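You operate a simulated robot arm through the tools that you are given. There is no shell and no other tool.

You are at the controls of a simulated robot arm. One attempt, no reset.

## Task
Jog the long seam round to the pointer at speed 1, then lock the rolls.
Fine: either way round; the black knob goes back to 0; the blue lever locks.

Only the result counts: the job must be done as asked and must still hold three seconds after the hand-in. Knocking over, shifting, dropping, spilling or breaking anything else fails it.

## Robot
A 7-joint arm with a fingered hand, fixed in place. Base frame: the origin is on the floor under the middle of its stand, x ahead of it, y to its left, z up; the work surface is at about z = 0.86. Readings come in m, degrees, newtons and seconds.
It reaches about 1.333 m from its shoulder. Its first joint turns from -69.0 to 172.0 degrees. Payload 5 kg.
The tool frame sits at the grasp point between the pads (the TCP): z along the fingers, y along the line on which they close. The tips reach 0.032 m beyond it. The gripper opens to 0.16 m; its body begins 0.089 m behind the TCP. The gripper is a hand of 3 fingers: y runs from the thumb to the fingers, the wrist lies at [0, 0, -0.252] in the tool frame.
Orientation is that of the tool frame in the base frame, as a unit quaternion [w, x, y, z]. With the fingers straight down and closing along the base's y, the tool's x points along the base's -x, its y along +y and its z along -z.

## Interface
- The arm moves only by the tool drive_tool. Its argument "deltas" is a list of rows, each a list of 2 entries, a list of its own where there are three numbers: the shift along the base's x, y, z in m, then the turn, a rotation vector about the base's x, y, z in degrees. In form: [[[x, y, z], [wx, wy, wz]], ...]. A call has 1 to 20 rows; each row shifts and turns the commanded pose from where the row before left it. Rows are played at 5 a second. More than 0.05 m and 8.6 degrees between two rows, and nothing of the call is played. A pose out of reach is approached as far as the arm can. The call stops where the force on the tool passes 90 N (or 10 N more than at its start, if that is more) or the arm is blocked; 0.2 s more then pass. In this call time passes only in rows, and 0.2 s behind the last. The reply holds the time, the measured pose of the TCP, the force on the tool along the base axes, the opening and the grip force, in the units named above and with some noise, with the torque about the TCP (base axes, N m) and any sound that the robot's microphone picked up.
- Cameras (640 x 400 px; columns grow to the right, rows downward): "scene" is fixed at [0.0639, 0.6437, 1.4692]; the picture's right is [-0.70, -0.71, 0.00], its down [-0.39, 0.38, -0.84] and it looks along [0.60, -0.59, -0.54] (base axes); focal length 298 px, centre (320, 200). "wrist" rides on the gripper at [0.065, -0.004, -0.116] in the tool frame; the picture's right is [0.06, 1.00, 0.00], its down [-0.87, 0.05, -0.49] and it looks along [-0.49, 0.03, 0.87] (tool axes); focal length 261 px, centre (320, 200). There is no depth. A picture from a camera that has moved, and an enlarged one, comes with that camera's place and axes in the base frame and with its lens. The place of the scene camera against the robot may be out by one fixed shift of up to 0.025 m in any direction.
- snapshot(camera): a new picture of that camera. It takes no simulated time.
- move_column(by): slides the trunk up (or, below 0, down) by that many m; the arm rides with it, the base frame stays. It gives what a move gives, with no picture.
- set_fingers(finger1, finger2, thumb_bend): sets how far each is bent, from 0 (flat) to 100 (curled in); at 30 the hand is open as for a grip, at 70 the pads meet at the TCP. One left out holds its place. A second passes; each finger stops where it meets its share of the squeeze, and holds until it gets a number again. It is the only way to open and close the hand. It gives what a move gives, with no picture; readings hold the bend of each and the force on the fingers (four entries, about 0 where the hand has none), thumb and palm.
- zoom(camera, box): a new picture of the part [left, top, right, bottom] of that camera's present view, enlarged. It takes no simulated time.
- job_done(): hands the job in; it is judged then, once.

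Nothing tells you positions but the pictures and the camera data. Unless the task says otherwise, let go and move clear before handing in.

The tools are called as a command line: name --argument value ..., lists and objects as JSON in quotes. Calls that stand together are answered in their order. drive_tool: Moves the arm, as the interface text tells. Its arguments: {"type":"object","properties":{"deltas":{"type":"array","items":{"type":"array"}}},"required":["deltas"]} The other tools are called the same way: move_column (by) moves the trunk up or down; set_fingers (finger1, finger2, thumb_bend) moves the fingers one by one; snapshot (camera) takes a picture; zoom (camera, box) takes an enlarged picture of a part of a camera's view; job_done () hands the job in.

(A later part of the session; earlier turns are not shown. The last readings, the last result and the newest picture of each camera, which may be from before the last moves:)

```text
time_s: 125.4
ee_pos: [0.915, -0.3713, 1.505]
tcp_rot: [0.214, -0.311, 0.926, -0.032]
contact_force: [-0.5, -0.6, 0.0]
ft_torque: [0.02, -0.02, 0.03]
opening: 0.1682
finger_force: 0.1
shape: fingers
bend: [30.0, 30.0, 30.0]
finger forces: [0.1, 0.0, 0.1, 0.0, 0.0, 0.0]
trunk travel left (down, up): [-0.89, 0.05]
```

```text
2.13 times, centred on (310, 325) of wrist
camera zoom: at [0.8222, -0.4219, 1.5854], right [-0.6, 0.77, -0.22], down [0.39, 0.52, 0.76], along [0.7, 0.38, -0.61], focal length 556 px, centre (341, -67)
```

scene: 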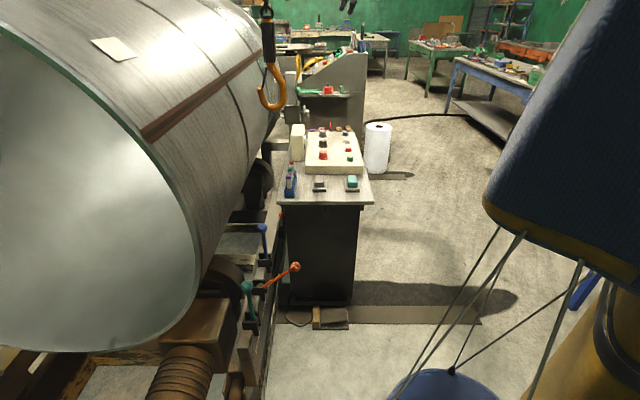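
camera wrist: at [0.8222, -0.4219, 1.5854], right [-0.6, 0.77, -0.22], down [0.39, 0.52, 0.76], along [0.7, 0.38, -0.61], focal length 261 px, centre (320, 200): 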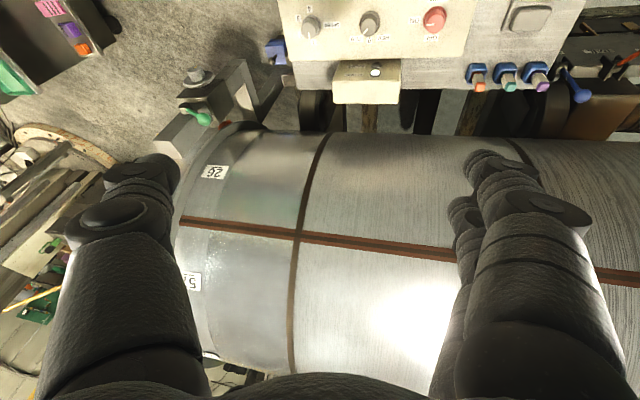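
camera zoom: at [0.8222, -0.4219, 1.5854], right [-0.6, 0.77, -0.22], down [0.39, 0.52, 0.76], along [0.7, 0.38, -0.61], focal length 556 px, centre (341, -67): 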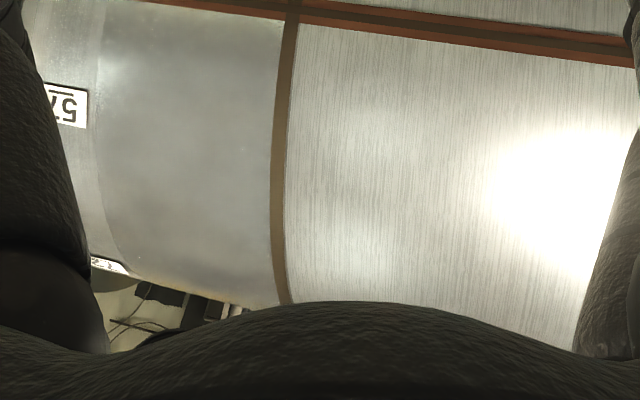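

I need to see the red part low and from the side, since the flange hides part of it from above. I'll lower the trunk again and bring the camera down over the panel's far end, looking nearly horizontally at it.

move_column --by -0.3

drive_tool --deltas '[[[0.033, 0, -0.015], [0, 0, -7.6]], [[0.033, 0, -0.015], [0, 0, -7.6]], [[0.033, 0, -0.015], [0, 0, -7.6]], [[0.033, 0, -0.015], [0, 0, -7.6]], [[0.033, 0, -0.015], [0, 0, -7.6]], [[0.033, 0, -0.015], [0, 0, -7.6]], [[0.015, 0, -0.02], [-2.48, -8.13, 0]], [[0.015, 0, -0.02], [-2.48, -8.13, 0]]]'

snapshot --camera "wrist"

snapshot --camera "scene"

```text
time_s: 128.4
ee_pos: [0.9161, -0.3696, 1.2049]
tcp_rot: [0.214, -0.31, 0.926, -0.033]
contact_force: [0.5, 0.8, 0.5]
ft_torque: [0.01, 0.0, 0.0]
opening: 0.1687
finger_force: 0.1
shape: fingers
bend: [30.0, 30.0, 30.0]
finger forces: [0.0, 0.1, 0.1, 0.0, 0.0, 0.0]
trunk travel left (down, up): [-0.59, 0.35]
```

```text
time_s: 130.2
ee_pos: [1.1462, -0.3685, 1.0728]
tcp_rot: [0.323, 0.08, 0.932, -0.143]
contact_force: [0.9, 0.3, -0.3]
ft_torque: [-0.08, 0.0, -0.05]
opening: 0.1689
finger_force: 0.0
shape: fingers
bend: [30.0, 30.0, 30.0]
finger forces: [0.0, 0.0, 0.1, 0.0, 0.0, 0.1]
trunk travel left (down, up): [-0.59, 0.35]
```

```text
taken
camera wrist: at [1.0281, -0.3316, 1.1198], right [0.19, 0.95, -0.25], down [0.4, 0.16, 0.9], along [0.89, -0.28, -0.35], focal length 261 px, centre (320, 200)
```

wrist: 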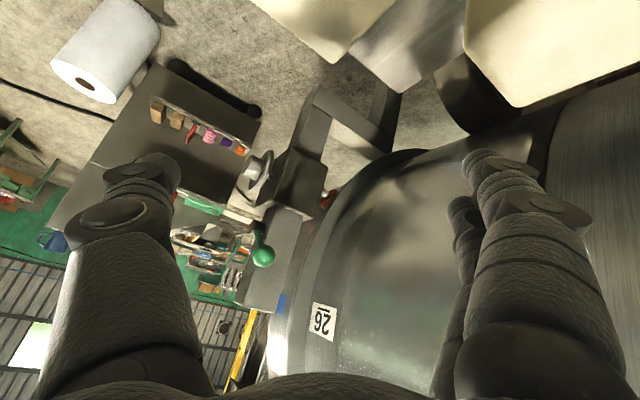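

```text
taken
```

scene: 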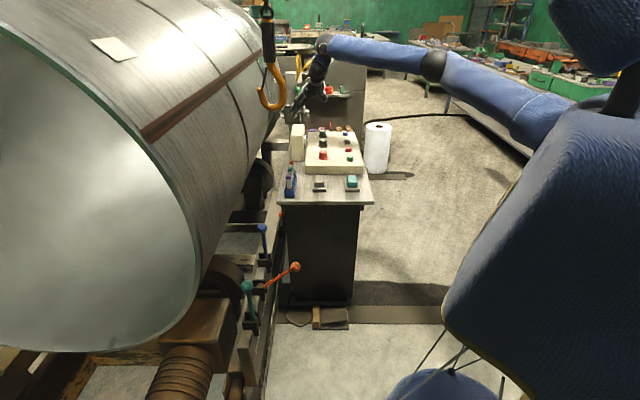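

zoom --camera "wrist" --box '[280, 150, 380, 240]'

zoom --camera "wrist" --box '[310, 180, 350, 210]'

```text
4.44 times, centred on (330, 195) of wrist
camera zoom: at [1.0281, -0.3316, 1.1198], right [0.19, 0.95, -0.25], down [0.4, 0.16, 0.9], along [0.89, -0.28, -0.35], focal length 1158 px, centre (276, 222)
```

zoom: 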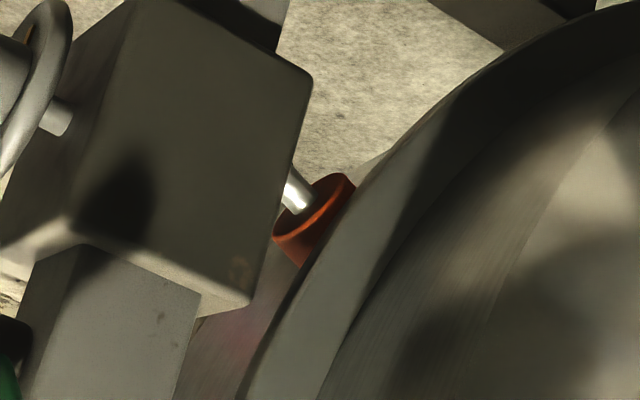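

```text
13.33 times, centred on (330, 195) of wrist
camera zoom: at [1.0281, -0.3316, 1.1198], right [0.19, 0.95, -0.25], down [0.4, 0.16, 0.9], along [0.89, -0.28, -0.35], focal length 3475 px, centre (187, 267)
```

zoom: 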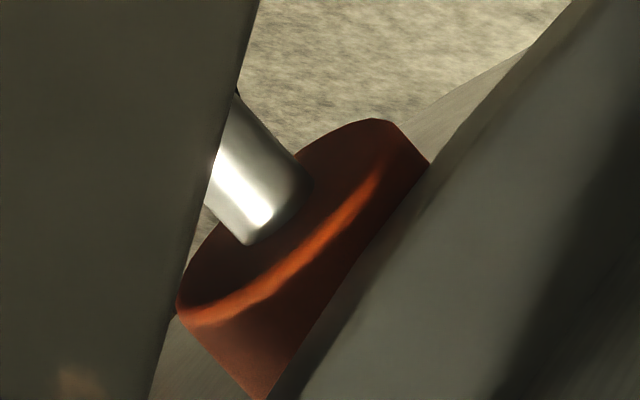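

That's a plain cylindrical pad on a screw (a steady), so definitely not a pointer. I haven't seen above the tank yet; a pointer could hang over the top, so I'll back off, go up and look level over it.

drive_tool --deltas '[[[-0.03, 0, 0.03], [0, 0, 5]], [[-0.04, 0, 0.02], [0, 0, 7.5]], [[-0.04, 0, 0.02], [0, 0, 7.5]], [[-0.045, 0, 0.01], [0, 0, 7.5]], [[-0.045, 0, 0.01], [0, 0, 7.5]], [[-0.045, 0, 0.01], [0, 0, 7.5]], [[-0.045, 0, 0.01], [0, 0, 7.5]]]'

move_column --by 0.33

snapshot --camera "wrist"

snapshot --camera "scene"

```text
time_s: 131.8
ee_pos: [0.8523, -0.3707, 1.1848]
tcp_rot: [0.353, -0.322, 0.878, 0.007]
contact_force: [0.1, -0.2, 0.8]
ft_torque: [-0.01, -0.01, 0.02]
opening: 0.1685
finger_force: 0.1
shape: fingers
bend: [30.0, 30.0, 30.0]
finger forces: [0.0, 0.0, 0.1, 0.1, 0.0, 0.0]
trunk travel left (down, up): [-0.59, 0.35]
```

```text
time_s: 135.1
ee_pos: [0.8541, -0.3691, 1.5145]
tcp_rot: [0.353, -0.32, 0.879, 0.007]
contact_force: [0.0, -0.8, 0.5]
ft_torque: [0.02, -0.03, -0.02]
opening: 0.1683
finger_force: 0.0
shape: fingers
bend: [30.0, 30.0, 30.0]
finger forces: [0.1, 0.0, 0.0, 0.0, 0.1, 0.0]
trunk travel left (down, up): [-0.92, 0.02]
```

```text
taken
camera wrist: at [0.7498, -0.438, 1.5606], right [-0.6, 0.76, -0.25], down [0.14, 0.41, 0.9], along [0.79, 0.51, -0.35], focal length 261 px, centre (320, 200)
```

wrist: 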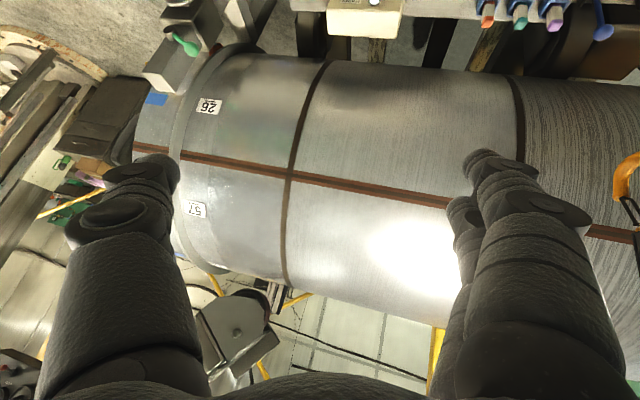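

```text
taken
```

scene: 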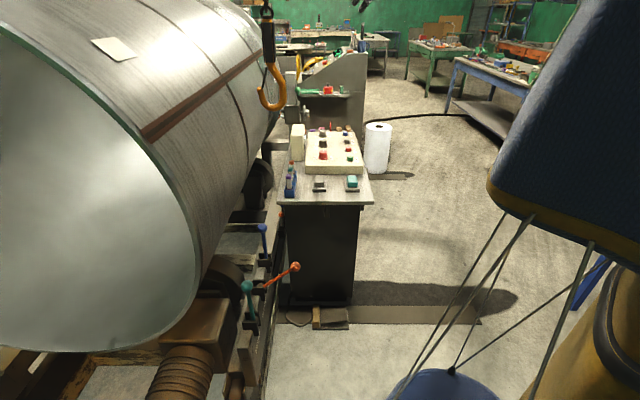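

I can see the whole tank length now, and something grey with yellow cables on its far side. I'll zoom there, then pitch up more.

zoom --camera "wrist" --box '[170, 240, 450, 400]'

drive_tool --deltas '[[[-0.02, 0, 0], [4.0, -7.2, 0]], [[-0.02, 0, 0], [4.0, -7.2, 0]], [[-0.02, 0, 0], [4.0, -7.2, 0]]]'

snapshot --camera "wrist"

```text
2.29 times, centred on (310, 320) of wrist
camera zoom: at [0.7498, -0.438, 1.5606], right [-0.6, 0.76, -0.25], down [0.14, 0.41, 0.9], along [0.79, 0.51, -0.35], focal length 596 px, centre (343, -74)
```

zoom: 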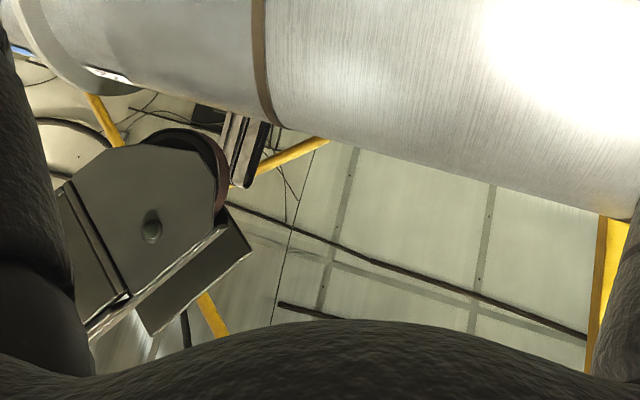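

```text
time_s: 135.9
ee_pos: [0.7923, -0.3701, 1.5176]
tcp_rot: [0.545, -0.278, 0.791, 0.038]
contact_force: [-0.8, -0.3, 0.9]
ft_torque: [0.01, 0.03, 0.02]
opening: 0.1684
finger_force: 0.0
shape: fingers
bend: [30.0, 30.0, 30.0]
finger forces: [0.1, 0.0, 0.1, 0.0, 0.0, 0.1]
trunk travel left (down, up): [-0.92, 0.02]
```

```text
taken
camera wrist: at [0.6794, -0.4417, 1.5064], right [-0.49, 0.82, -0.3], down [-0.22, 0.21, 0.95], along [0.84, 0.54, 0.07], focal length 261 px, centre (320, 200)
```

wrist: 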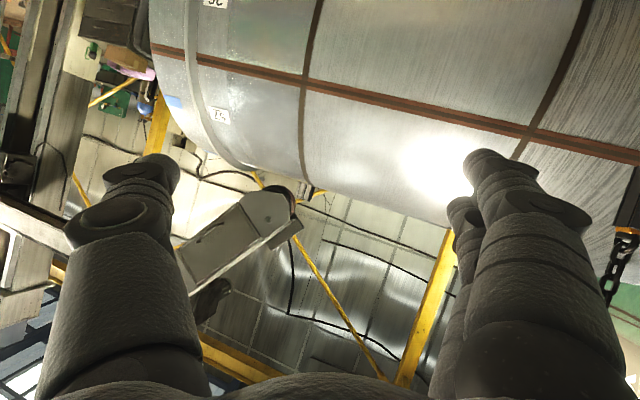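

There's a boom with a head reaching to the tank's top from behind. I'll zoom in on it.

zoom --camera "wrist" --box '[170, 150, 350, 300]'

zoom --camera "wrist" --box '[230, 160, 330, 240]'

zoom --camera "wrist" --box '[380, 200, 640, 400]'

```text
2.67 times, centred on (260, 225) of wrist
camera zoom: at [0.6794, -0.4417, 1.5064], right [-0.49, 0.82, -0.3], down [-0.22, 0.21, 0.95], along [0.84, 0.54, 0.07], focal length 695 px, centre (480, 133)
```

zoom: 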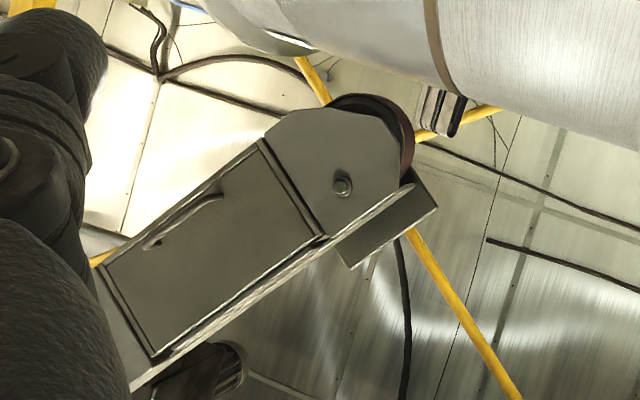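

```text
5.00 times, centred on (280, 200) of wrist
camera zoom: at [0.6794, -0.4417, 1.5064], right [-0.49, 0.82, -0.3], down [-0.22, 0.21, 0.95], along [0.84, 0.54, 0.07], focal length 1303 px, centre (520, 200)
```

zoom: 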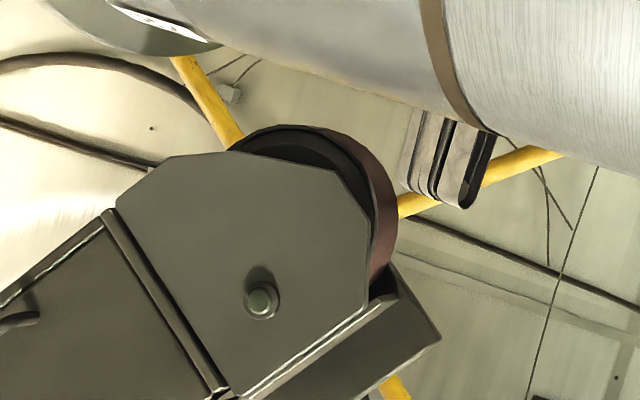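

```text
2.00 times, centred on (510, 300) of wrist
camera zoom: at [0.6794, -0.4417, 1.5064], right [-0.49, 0.82, -0.3], down [-0.22, 0.21, 0.95], along [0.84, 0.54, 0.07], focal length 521 px, centre (-60, 0)
```

zoom: 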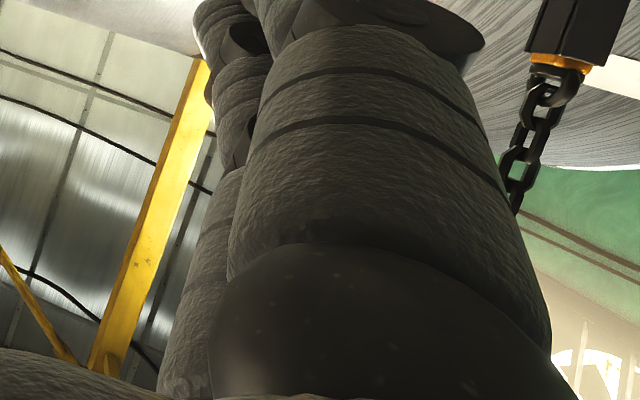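

It's a belt grinder behind the tank, with another striped part near it. I'll go higher with the arm to look over the tank top at that area.

drive_tool --deltas '[[[0, 0, 0.045], [-2, 3.6, 0]], [[0, 0, 0.045], [-2, 3.6, 0]], [[0, 0, 0.045], [-2, 3.6, 0]], [[0, 0, 0.045], [-2, 3.6, 0]], [[0.02, 0, 0.045], [-2, 3.6, 0]], [[0.02, 0, 0.045], [-2, 3.6, 0]]]'

snapshot --camera "wrist"

snapshot --camera "scene"

```text
time_s: 137.5
ee_pos: [0.8667, -0.3723, 1.5979]
tcp_rot: [0.246, -0.316, 0.915, 0.044]
contact_force: [-1.6, 0.0, 0.1]
ft_torque: [-0.05, -0.09, -0.04]
opening: 0.1686
finger_force: 0.0
shape: fingers
bend: [30.0, 30.0, 30.0]
finger forces: [0.0, 0.0, 0.0, 0.0, 0.0, 0.0]
trunk travel left (down, up): [-0.92, 0.02]
stopped in row 6: the arm was blocked; the commanded pose is now the measured one
```

```text
taken
camera wrist: at [0.7754, -0.4397, 1.6671], right [-0.64, 0.76, -0.1], down [0.35, 0.41, 0.84], along [0.68, 0.5, -0.53], focal length 261 px, centre (320, 200)
```

wrist: 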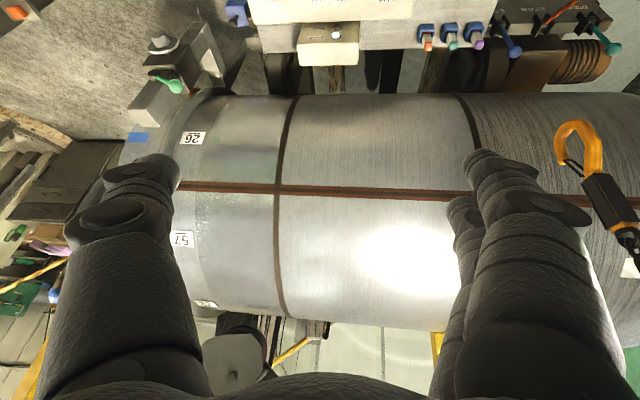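

```text
taken
```

scene: 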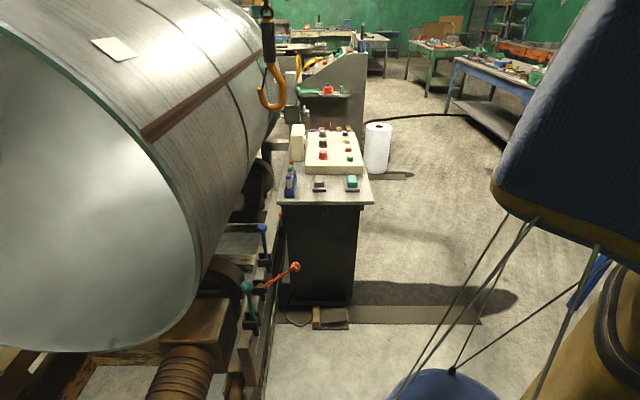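

The arm ran into its own limit (no contact force), but this view shows something at the tank's back edge near (320, 330). I'll zoom in there.

zoom --camera "wrist" --box '[190, 280, 390, 400]'

zoom --camera "wrist" --box '[250, 300, 350, 370]'

```text
3.20 times, centred on (290, 340) of wrist
camera zoom: at [0.7754, -0.4397, 1.6671], right [-0.64, 0.76, -0.1], down [0.35, 0.41, 0.84], along [0.68, 0.5, -0.53], focal length 834 px, centre (416, -248)
```

zoom: 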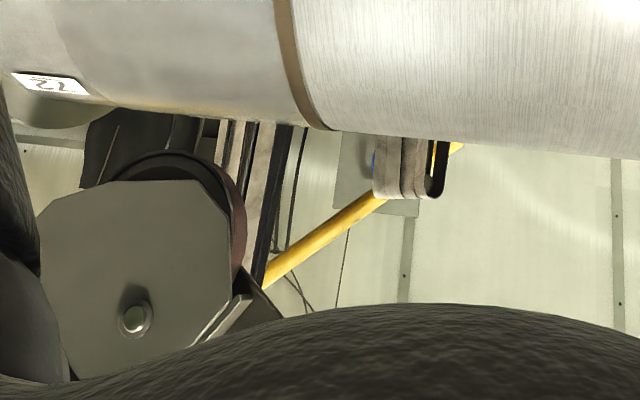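

```text
5.71 times, centred on (300, 335) of wrist
camera zoom: at [0.7754, -0.4397, 1.6671], right [-0.64, 0.76, -0.1], down [0.35, 0.41, 0.84], along [0.68, 0.5, -0.53], focal length 1489 px, centre (434, -571)
```

zoom: 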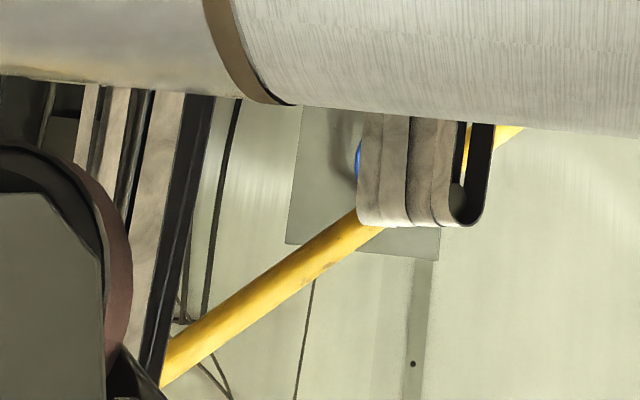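

zoom --camera "wrist" --box '[100, 40, 260, 160]'

zoom --camera "wrist" --box '[100, 110, 300, 250]'

zoom --camera "wrist" --box '[460, 0, 640, 120]'

zoom --camera "wrist" --box '[540, 60, 640, 300]'

```text
3.33 times, centred on (180, 100) of wrist
camera zoom: at [0.7754, -0.4397, 1.6671], right [-0.64, 0.76, -0.1], down [0.35, 0.41, 0.84], along [0.68, 0.5, -0.53], focal length 869 px, centre (787, 533)
```

zoom: 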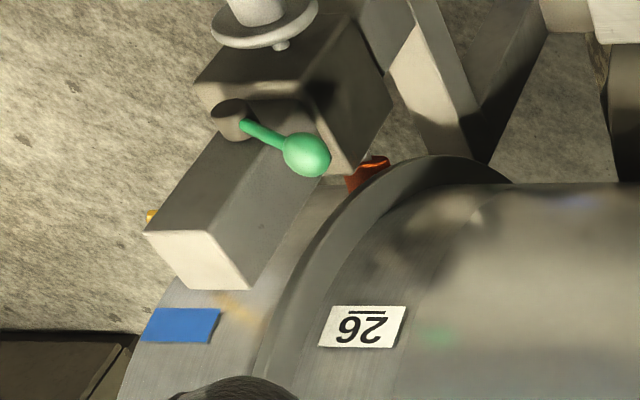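

```text
2.86 times, centred on (200, 180) of wrist
camera zoom: at [0.7754, -0.4397, 1.6671], right [-0.64, 0.76, -0.1], down [0.35, 0.41, 0.84], along [0.68, 0.5, -0.53], focal length 745 px, centre (663, 257)
```

zoom: 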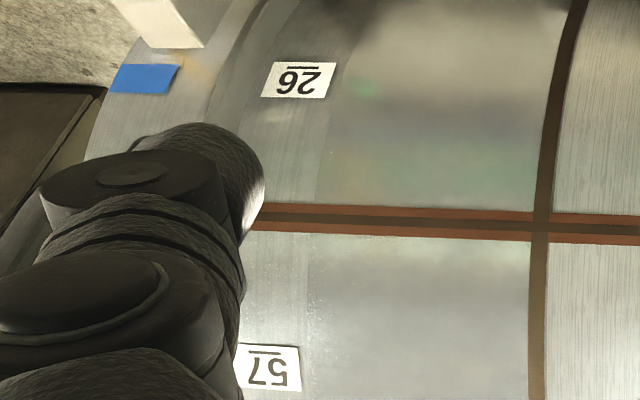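

```text
3.33 times, centred on (550, 60) of wrist
camera zoom: at [0.7754, -0.4397, 1.6671], right [-0.64, 0.76, -0.1], down [0.35, 0.41, 0.84], along [0.68, 0.5, -0.53], focal length 869 px, centre (-447, 667)
```

zoom: 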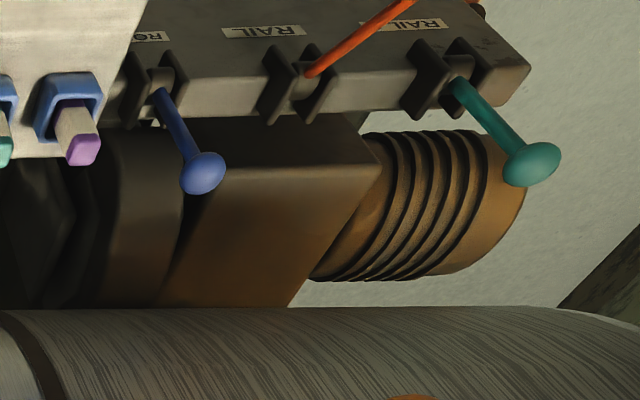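

```text
1.67 times, centred on (590, 180) of wrist
camera zoom: at [0.7754, -0.4397, 1.6671], right [-0.64, 0.76, -0.1], down [0.35, 0.41, 0.84], along [0.68, 0.5, -0.53], focal length 434 px, centre (-130, 233)
```

zoom: 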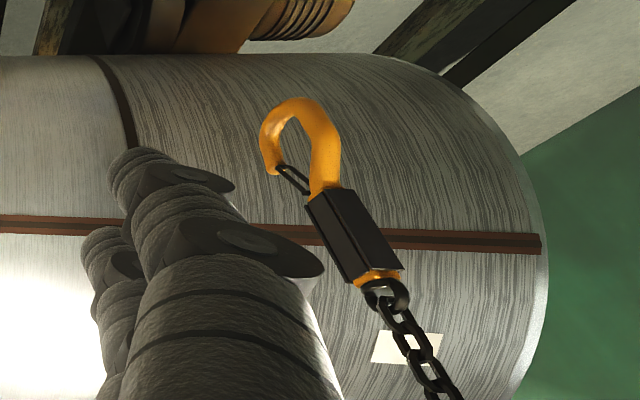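

A small yellow piece sits on the far side of the post near its top, at about (1.52, -0.59, 1.11), and there is a yellowish reflection on the flange beside it. That is likely the pointer, hidden by the post and hook. I'll zoom the scene camera there.

zoom --camera "scene" --box '[268, 65, 308, 90]'

zoom --camera "wrist" --box '[120, 70, 180, 130]'

```text
16.00 times, centred on (288, 78) of scene
camera zoom: at [0.0639, 0.6437, 1.4692], right [-0.7, -0.71, 0.0], down [-0.39, 0.38, -0.84], along [0.6, -0.59, -0.54], focal length 4766 px, centre (832, 2160)
```

zoom: 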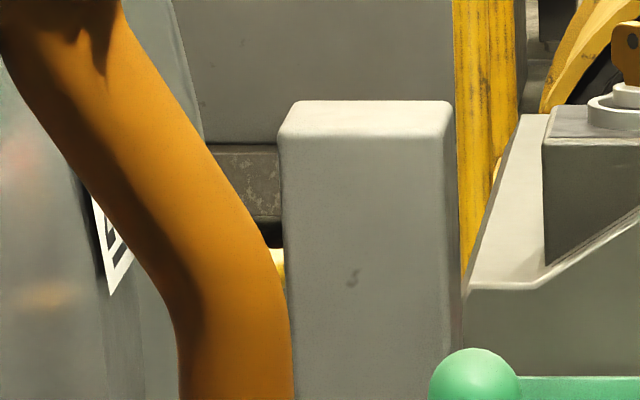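

```text
6.67 times, centred on (150, 100) of wrist
camera zoom: at [0.7754, -0.4397, 1.6671], right [-0.64, 0.76, -0.1], down [0.35, 0.41, 0.84], along [0.68, 0.5, -0.53], focal length 1738 px, centre (1453, 867)
```

zoom: 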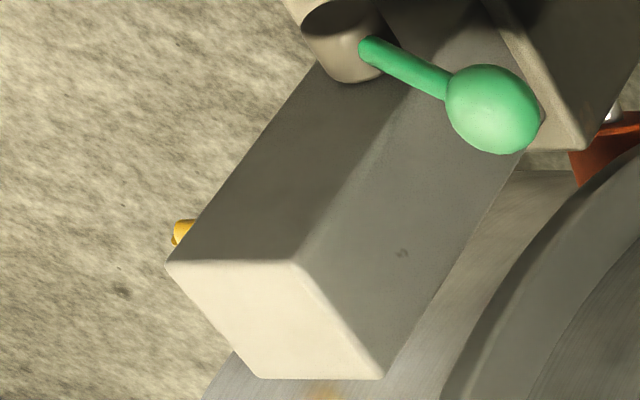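

The scene camera also shows a bit of a pale-yellow rod just behind the post, at z of about 1.10, running towards the tank: that is the pointer, with its tip hidden by the hook. I'll lower the trunk, half-close the fingers, and look past the post from close to the tank side.

move_column --by -0.33

set_fingers --finger1 58 --finger2 58 --thumb_bend 58

drive_tool --deltas '[[[0.027, 0.004, 0], [0, 0, -8.3]], [[0.027, 0.004, 0], [0, 0, -8.3]], [[0.027, 0.004, 0], [0, 0, -8.3]], [[0.027, 0.004, 0], [0, 0, -8.3]], [[0.027, 0.004, 0], [0, 0, -8.3]], [[0.027, 0.004, 0], [0, 0, -8.3]], [[0.027, 0.004, 0], [0, 0, -8.3]], [[0.027, 0.004, 0], [0, 0, -8.3]], [[0.02, 0.0, -0.01], [-4, -6.9, 0]], [[0.02, 0.0, -0.01], [-4, -6.9, 0]], [[0.02, 0.0, -0.01], [-4, -6.9, 0]]]'

snapshot --camera "wrist"

snapshot --camera "scene"

```text
time_s: 140.7
ee_pos: [0.8737, -0.3722, 1.2639]
tcp_rot: [0.243, -0.316, 0.916, 0.045]
contact_force: [-0.1, -0.1, 0.1]
ft_torque: [-0.02, -0.01, -0.01]
opening: 0.1686
finger_force: 0.1
shape: fingers
bend: [30.0, 30.0, 30.0]
finger forces: [0.0, 0.0, 0.1, 0.1, 0.0, 0.0]
trunk travel left (down, up): [-0.59, 0.35]
```

```text
time_s: 141.7
ee_pos: [0.8737, -0.3714, 1.2632]
tcp_rot: [0.243, -0.317, 0.916, 0.046]
contact_force: [-0.1, 0.3, 0.0]
ft_torque: [0.02, -0.02, 0.0]
opening: 0.0601
finger_force: 0.1
shape: fingers
bend: [57.0, 57.0, 57.0]
finger forces: [0.0, 0.0, 0.0, 0.0, 0.0, 0.0]
trunk travel left (down, up): [-0.59, 0.35]
```

```text
time_s: 144.1
ee_pos: [1.1503, -0.3422, 1.2323]
tcp_rot: [0.417, 0.226, 0.868, -0.148]
contact_force: [0.2, -1.6, -0.1]
ft_torque: [0.07, 0.0, 0.08]
opening: 0.0597
finger_force: 0.1
shape: fingers
bend: [57.0, 57.0, 57.0]
finger forces: [0.0, 0.0, 0.0, 0.0, 0.0, 0.0]
trunk travel left (down, up): [-0.59, 0.35]
```

```text
taken
camera wrist: at [1.0361, -0.2783, 1.251], right [0.48, 0.87, -0.12], down [0.18, 0.03, 0.98], along [0.86, -0.49, -0.14], focal length 261 px, centre (320, 200)
```

wrist: 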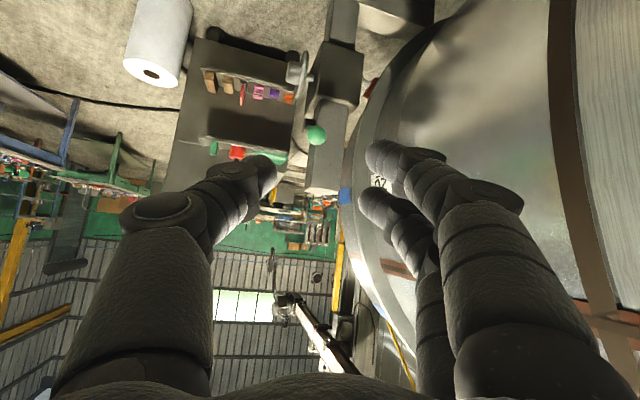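

```text
taken
```

scene: 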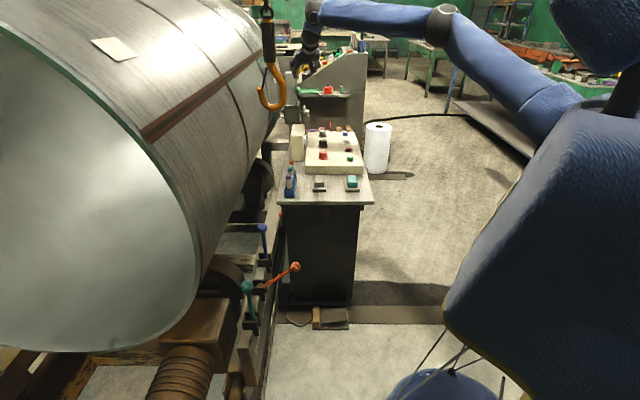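

zoom --camera "wrist" --box '[290, 120, 390, 220]'

zoom --camera "wrist" --box '[315, 160, 365, 200]'

```text
4.00 times, centred on (340, 170) of wrist
camera zoom: at [1.0361, -0.2783, 1.251], right [0.48, 0.87, -0.12], down [0.18, 0.03, 0.98], along [0.86, -0.49, -0.14], focal length 1043 px, centre (240, 320)
```

zoom: 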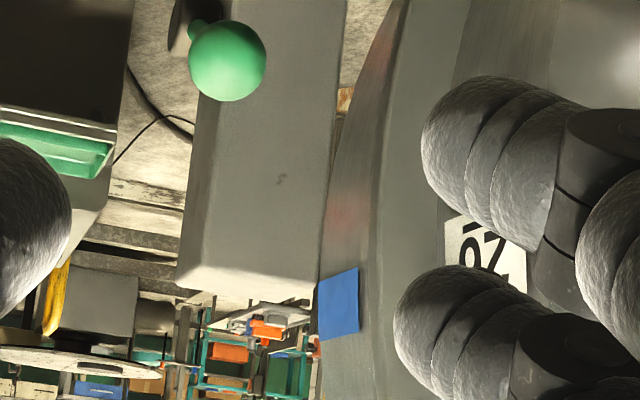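

```text
10.00 times, centred on (340, 180) of wrist
camera zoom: at [1.0361, -0.2783, 1.251], right [0.48, 0.87, -0.12], down [0.18, 0.03, 0.98], along [0.86, -0.49, -0.14], focal length 2606 px, centre (120, 400)
```

zoom: 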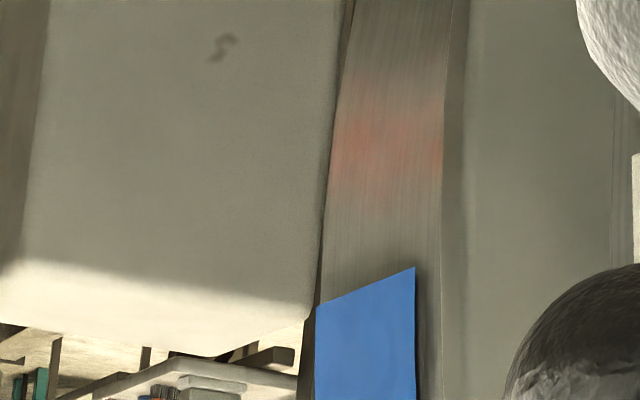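

Between the post and the flange I can see an orange-brown bit, which may be the pointer's tip. I'll shift a few centimetres towards the tank and down to see it better.

drive_tool --deltas '[[[0.02, 0.02, -0.03], [0, 0, 0]], [[0.02, 0.02, -0.03], [0, 0, 0]]]'

snapshot --camera "wrist"

zoom --camera "wrist" --box '[290, 100, 390, 200]'

```text
time_s: 144.7
ee_pos: [1.1894, -0.2988, 1.1744]
tcp_rot: [0.416, 0.225, 0.868, -0.148]
contact_force: [0.8, -0.1, 0.3]
ft_torque: [0.02, 0.01, 0.03]
opening: 0.0597
finger_force: 0.0
shape: fingers
bend: [57.0, 57.0, 57.0]
finger forces: [0.1, 0.1, 0.0, 0.0, 0.0, 0.0]
trunk travel left (down, up): [-0.59, 0.35]
```

```text
taken
camera wrist: at [1.0759, -0.2351, 1.1924], right [0.48, 0.87, -0.12], down [0.18, 0.03, 0.98], along [0.86, -0.49, -0.14], focal length 261 px, centre (320, 200)
```

wrist: 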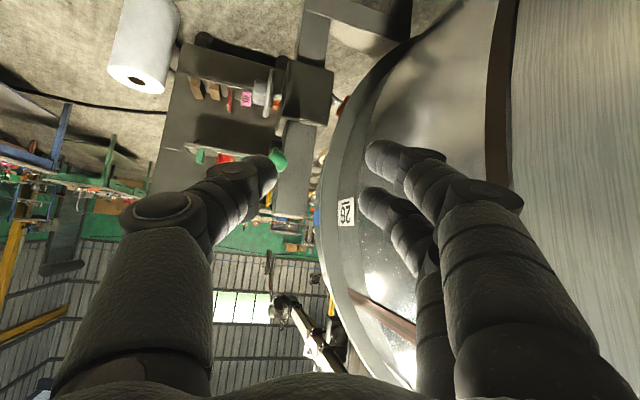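

```text
4.00 times, centred on (340, 150) of wrist
camera zoom: at [1.0759, -0.2351, 1.1924], right [0.48, 0.87, -0.12], down [0.18, 0.03, 0.98], along [0.86, -0.49, -0.14], focal length 1043 px, centre (240, 400)
```

zoom: 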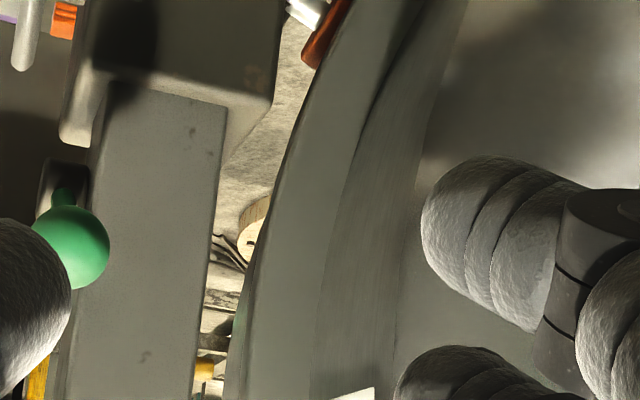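

zoom --camera "wrist" --box '[290, 165, 350, 215]'

```text
8.00 times, centred on (320, 190) of wrist
camera zoom: at [1.0759, -0.2351, 1.1924], right [0.48, 0.87, -0.12], down [0.18, 0.03, 0.98], along [0.86, -0.49, -0.14], focal length 2085 px, centre (320, 280)
```

zoom: 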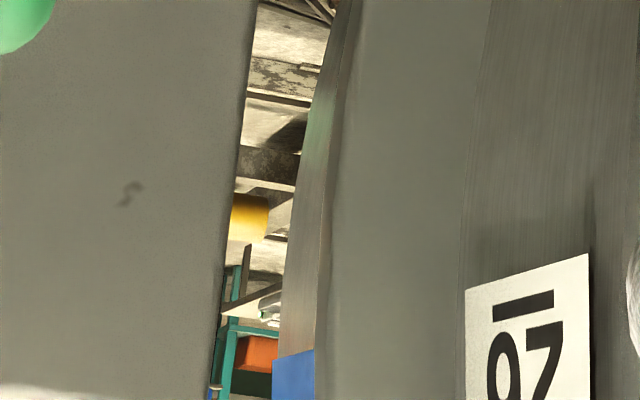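

There it is: the yellow pointer rod behind the post, with its tip at about n = 0.73, z = 1.095, just short of the flange at 9 o'clock. Now I'll measure where the seam meets the flange in this view.

zoom --camera "wrist" --box '[300, 180, 440, 380]'

zoom --camera "wrist" --box '[310, 260, 390, 320]'

```text
2.00 times, centred on (370, 280) of wrist
camera zoom: at [1.0759, -0.2351, 1.1924], right [0.48, 0.87, -0.12], down [0.18, 0.03, 0.98], along [0.86, -0.49, -0.14], focal length 521 px, centre (220, 40)
```

zoom: 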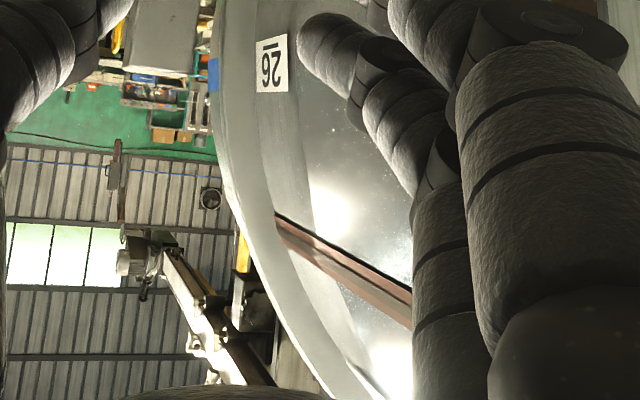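

```text
6.67 times, centred on (350, 290) of wrist
camera zoom: at [1.0759, -0.2351, 1.1924], right [0.48, 0.87, -0.12], down [0.18, 0.03, 0.98], along [0.86, -0.49, -0.14], focal length 1738 px, centre (120, -400)
```

zoom: 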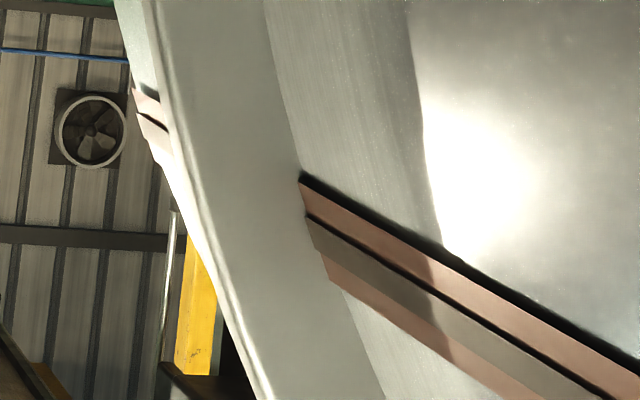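

Geometry from the pictures: tank centre about (n 1.165, z 1.095) with radius 0.43, pointer at exactly 9 o'clock, seam about 26° above it. At about 3.9°/s that's roughly 6.8 s of jog. I'll return to the JOG button in the previous pressing pose.

drive_tool --deltas '[[[-0.045, -0.018, 0.0], [0, 0, 0]], [[-0.045, -0.018, 0.0], [0, 0, 0]], [[-0.045, -0.018, 0.0], [0, 0, 0]], [[-0.0116, -0.0096, 0], [1.041, 5.87, 4.837]], [[-0.0116, -0.0096, 0], [1.041, 5.87, 4.837]], [[-0.0116, -0.0096, 0], [1.041, 5.87, 4.837]], [[-0.0116, -0.0096, 0], [1.041, 5.87, 4.837]], [[-0.0116, -0.0096, 0], [1.041, 5.87, 4.837]], [[-0.0116, -0.0096, 0], [1.041, 5.87, 4.837]], [[-0.0116, -0.0096, 0], [1.041, 5.87, 4.837]], [[-0.0116, -0.0096, 0], [1.041, 5.87, 4.837]], [[-0.0116, -0.0096, 0], [1.041, 5.87, 4.837]]]'

set_fingers --finger1 70 --finger2 70 --thumb_bend 70

```text
time_s: 147.3
ee_pos: [0.9522, -0.44, 1.1744]
tcp_rot: [0.001, -0.158, 0.987, -0.004]
contact_force: [-0.4, 1.1, -0.5]
ft_torque: [-0.04, -0.02, 0.03]
opening: 0.0596
finger_force: 0.0
shape: fingers
bend: [57.0, 57.0, 57.0]
finger forces: [0.0, 0.0, 0.0, 0.0, 0.0, 0.0]
trunk travel left (down, up): [-0.59, 0.35]
```

```text
time_s: 148.3
ee_pos: [0.9506, -0.4385, 1.1737]
tcp_rot: [0.002, -0.158, 0.987, -0.004]
contact_force: [-0.5, -0.4, 0.8]
ft_torque: [-0.01, 0.01, 0.0]
opening: 0.0127
finger_force: 0.1
shape: fingers
bend: [70.0, 70.0, 70.0]
finger forces: [0.1, 0.0, 0.0, 0.2, 0.0, 0.0]
trunk travel left (down, up): [-0.59, 0.35]
```

I'm back above JOG in the right orientation. I'll descend to just above the button.

drive_tool --deltas '[[[0, 0, -0.045], [0, 0, 0]], [[0, 0, -0.045], [0, 0, 0]], [[0, 0, -0.045], [0, 0, 0]], [[0, 0, -0.045], [0, 0, 0]], [[0, 0, -0.02], [0, 0, 0]], [[0, 0, -0.013], [0, 0, 0]]]'

zoom --camera "wrist" --box '[250, 90, 400, 220]'

```text
time_s: 149.7
ee_pos: [0.95, -0.4395, 0.9601]
tcp_rot: [0.003, -0.157, 0.988, -0.004]
contact_force: [0.3, -0.2, 0.4]
ft_torque: [0.01, 0.02, -0.02]
opening: 0.0126
finger_force: 0.1
shape: fingers
bend: [70.0, 70.0, 70.0]
finger forces: [0.0, 0.0, 0.0, 0.0, 0.0, 0.1]
trunk travel left (down, up): [-0.59, 0.35]
```

```text
3.08 times, centred on (325, 155) of wrist
camera zoom: at [0.8886, -0.4644, 1.0736], right [-0.37, 0.93, -0.01], down [0.81, 0.33, 0.49], along [0.46, 0.18, -0.87], focal length 802 px, centre (305, 338)
```

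zoom: 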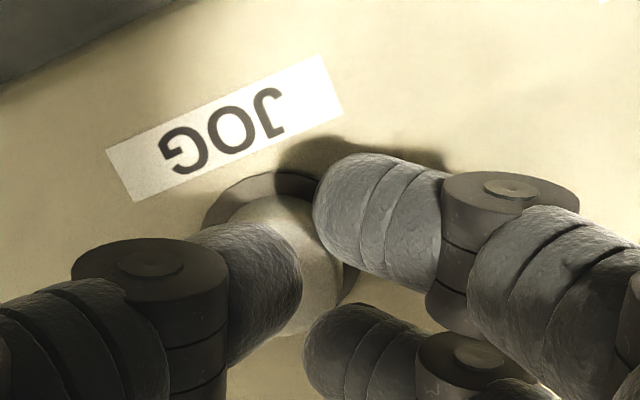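

Everything is as before. I'll press and hold for about 3.6 s, keep the button down and check the scene.

drive_tool --deltas '[[[0, 0, -0.006], [0, 0, 0]], [[0, 0, -0.005], [0, 0, 0]], [[0, 0, 0], [0, 0, 0]], [[0, 0, 0], [0, 0, 0]], [[0, 0, 0], [0, 0, 0]], [[0, 0, 0], [0, 0, 0]], [[0, 0, 0], [0, 0, 0]], [[0, 0, 0], [0, 0, 0]], [[0, 0, 0], [0, 0, 0]], [[0, 0, 0], [0, 0, 0]], [[0, 0, 0], [0, 0, 0]], [[0, 0, 0], [0, 0, 0]], [[0, 0, 0], [0, 0, 0]], [[0, 0, 0], [0, 0, 0]], [[0, 0, 0], [0, 0, 0]], [[0, 0, 0], [0, 0, 0]], [[0, 0, 0], [0, 0, 0]], [[0, 0, 0], [0, 0, 0]]]'

snapshot --camera "scene"

zoom --camera "scene" --box '[180, 60, 300, 200]'

```text
time_s: 153.5
ee_pos: [0.95, -0.4395, 0.9493]
tcp_rot: [0.002, -0.159, 0.987, -0.004]
contact_force: [-1.1, -0.6, 3.8]
ft_torque: [-0.07, 0.0, 0.0]
opening: 0.0123
finger_force: 1.7
shape: fingers
bend: [70.0, 70.0, 70.0]
finger forces: [0.0, 0.0, 0.1, 0.0, 3.9, 0.0]
trunk travel left (down, up): [-0.59, 0.35]
heard: click
```

```text
taken
```

scene: 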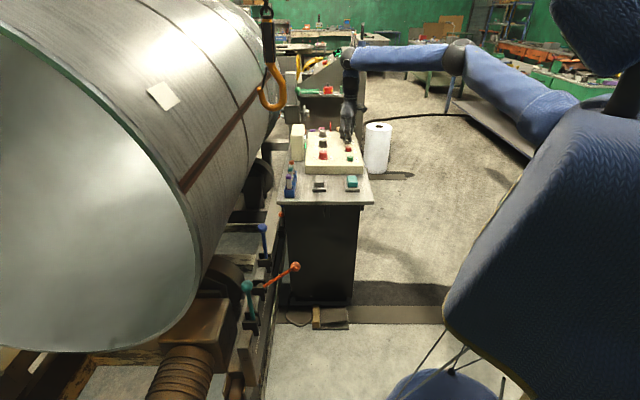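

```text
2.86 times, centred on (240, 130) of scene
camera zoom: at [0.0639, 0.6437, 1.4692], right [-0.7, -0.71, 0.0], down [-0.39, 0.38, -0.84], along [0.6, -0.59, -0.54], focal length 851 px, centre (549, 400)
```

zoom: 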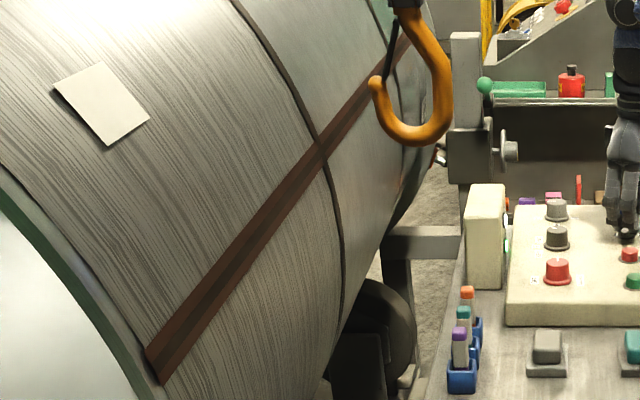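

The seam is about 15° from the pointer level now. I'll hold about 2 s more and check again.

drive_tool --deltas '[[[0, 0, 0], [0, 0, 0]], [[0, 0, 0], [0, 0, 0]], [[0, 0, 0], [0, 0, 0]], [[0, 0, 0], [0, 0, 0]], [[0, 0, 0], [0, 0, 0]], [[0, 0, 0], [0, 0, 0]], [[0, 0, 0], [0, 0, 0]], [[0, 0, 0], [0, 0, 0]], [[0, 0, 0], [0, 0, 0]]]'

zoom --camera "scene" --box '[180, 60, 300, 200]'

zoom --camera "scene" --box '[150, 150, 270, 270]'

```text
time_s: 155.5
ee_pos: [0.9507, -0.4411, 0.9499]
tcp_rot: [0.002, -0.158, 0.987, -0.005]
contact_force: [-0.3, -2.5, 3.1]
ft_torque: [-0.09, -0.04, 0.01]
opening: 0.0122
finger_force: 1.1
shape: fingers
bend: [70.0, 70.0, 70.0]
finger forces: [0.1, 0.1, 0.0, 0.0, 3.9, 0.1]
trunk travel left (down, up): [-0.59, 0.35]
```

```text
2.86 times, centred on (240, 130) of scene
camera zoom: at [0.0639, 0.6437, 1.4692], right [-0.7, -0.71, 0.0], down [-0.39, 0.38, -0.84], along [0.6, -0.59, -0.54], focal length 851 px, centre (549, 400)
```

zoom: 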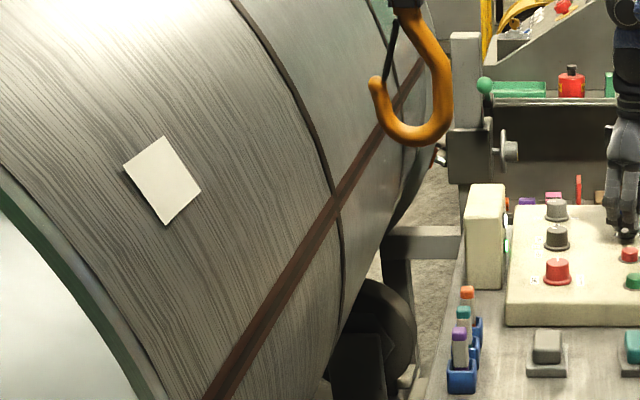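

```text
3.33 times, centred on (210, 210) of scene
camera zoom: at [0.0639, 0.6437, 1.4692], right [-0.7, -0.71, 0.0], down [-0.39, 0.38, -0.84], along [0.6, -0.59, -0.54], focal length 993 px, centre (687, 167)
```

zoom: 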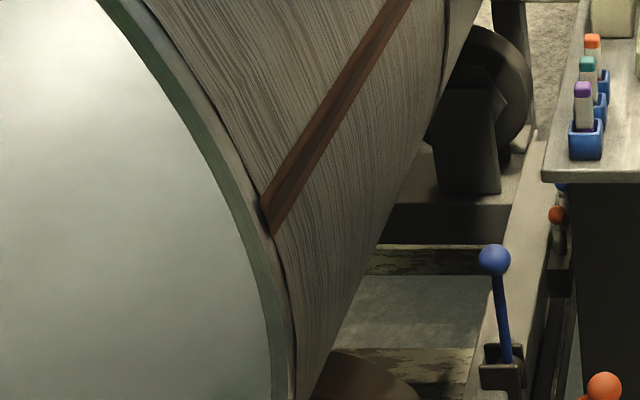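

About 6° remain by this estimate. I'll release now and measure accurately with the wrist camera next to the pointer.

drive_tool --deltas '[[[0, 0, 0.012], [0, 0, 0]], [[0, 0, 0.04], [0, 0, 0]], [[0, 0, 0.045], [0, 0, 0]], [[0, 0, 0.045], [0, 0, 0]], [[0, 0, 0.045], [0, 0, 0]], [[0, 0, 0.04], [0, 0, 0]]]'

zoom --camera "scene" --box '[150, 150, 270, 270]'

set_fingers --finger1 58 --finger2 58 --thumb_bend 58

drive_tool --deltas '[[[0.0116, 0.0096, 0], [-1.041, -5.87, -4.837]], [[0.0116, 0.0096, 0], [-1.041, -5.87, -4.837]], [[0.0116, 0.0096, 0], [-1.041, -5.87, -4.837]], [[0.0116, 0.0096, 0], [-1.041, -5.87, -4.837]], [[0.0116, 0.0096, 0], [-1.041, -5.87, -4.837]], [[0.0116, 0.0096, 0], [-1.041, -5.87, -4.837]], [[0.0116, 0.0096, 0], [-1.041, -5.87, -4.837]], [[0.0116, 0.0096, 0], [-1.041, -5.87, -4.837]], [[0.0116, 0.0096, 0], [-1.041, -5.87, -4.837]], [[0.045, 0.018, 0.0], [0, 0, 0]], [[0.045, 0.018, 0.0], [0, 0, 0]], [[0.045, 0.018, 0.0], [0, 0, 0]]]'

snapshot --camera "wrist"

```text
time_s: 156.9
ee_pos: [0.9506, -0.439, 1.177]
tcp_rot: [0.003, -0.159, 0.987, -0.003]
contact_force: [0.3, -0.4, 0.1]
ft_torque: [-0.03, 0.02, 0.0]
opening: 0.0125
finger_force: 0.0
shape: fingers
bend: [70.0, 70.0, 70.0]
finger forces: [0.0, 0.0, 0.1, 0.0, 0.1, 0.0]
trunk travel left (down, up): [-0.59, 0.35]
```

```text
3.33 times, centred on (210, 210) of scene
camera zoom: at [0.0639, 0.6437, 1.4692], right [-0.7, -0.71, 0.0], down [-0.39, 0.38, -0.84], along [0.6, -0.59, -0.54], focal length 993 px, centre (687, 167)
```

zoom: 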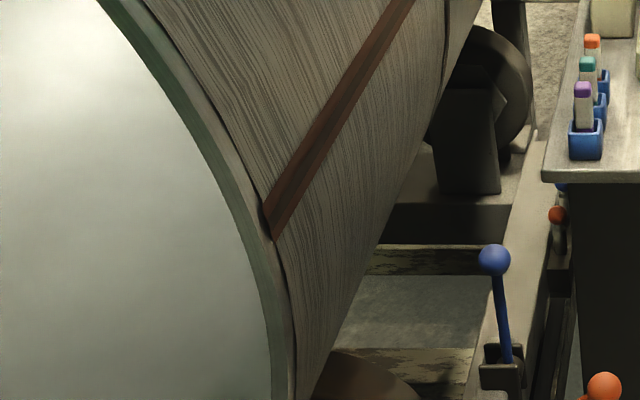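

```text
time_s: 157.9
ee_pos: [0.9514, -0.4402, 1.1747]
tcp_rot: [0.003, -0.159, 0.987, -0.004]
contact_force: [0.0, 0.4, 0.7]
ft_torque: [-0.01, -0.02, -0.04]
opening: 0.0588
finger_force: 0.1
shape: fingers
bend: [57.0, 57.0, 57.0]
finger forces: [0.0, 0.0, 0.0, 0.0, 0.1, 0.1]
trunk travel left (down, up): [-0.59, 0.35]
```

```text
time_s: 160.5
ee_pos: [1.1894, -0.2979, 1.1733]
tcp_rot: [0.415, 0.225, 0.868, -0.15]
contact_force: [-0.1, 0.2, 0.9]
ft_torque: [0.0, 0.04, -0.05]
opening: 0.0588
finger_force: 0.1
shape: fingers
bend: [57.0, 57.0, 57.0]
finger forces: [0.0, 0.0, 0.1, 0.0, 0.1, 0.0]
trunk travel left (down, up): [-0.59, 0.35]
```

```text
taken
camera wrist: at [1.0761, -0.2332, 1.192], right [0.48, 0.87, -0.12], down [0.19, 0.03, 0.98], along [0.86, -0.49, -0.15], focal length 261 px, centre (320, 200)
```

wrist: 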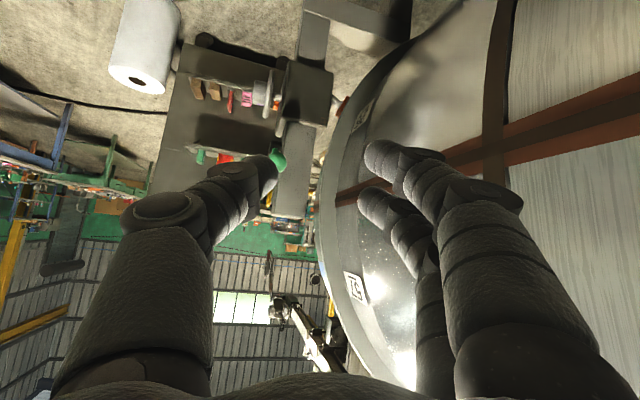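

zoom --camera "wrist" --box '[290, 165, 350, 215]'

zoom --camera "wrist" --box '[280, 140, 380, 230]'

```text
8.00 times, centred on (320, 190) of wrist
camera zoom: at [1.0761, -0.2332, 1.192], right [0.48, 0.87, -0.12], down [0.19, 0.03, 0.98], along [0.86, -0.49, -0.15], focal length 2085 px, centre (320, 280)
```

zoom: 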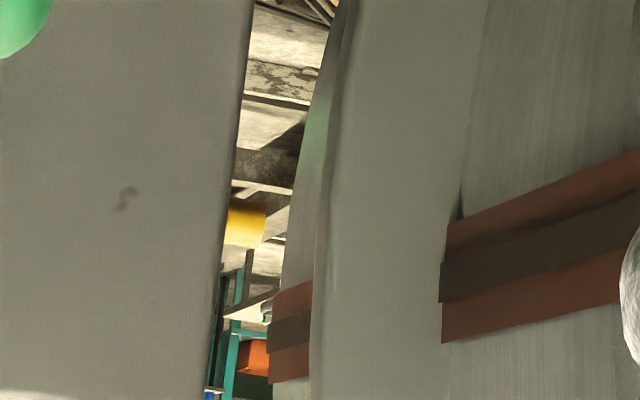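

```text
4.44 times, centred on (330, 185) of wrist
camera zoom: at [1.0761, -0.2332, 1.192], right [0.48, 0.87, -0.12], down [0.19, 0.03, 0.98], along [0.86, -0.49, -0.15], focal length 1158 px, centre (276, 267)
```

zoom: 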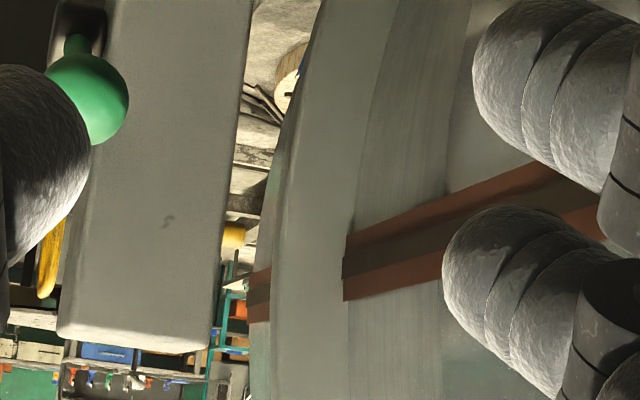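

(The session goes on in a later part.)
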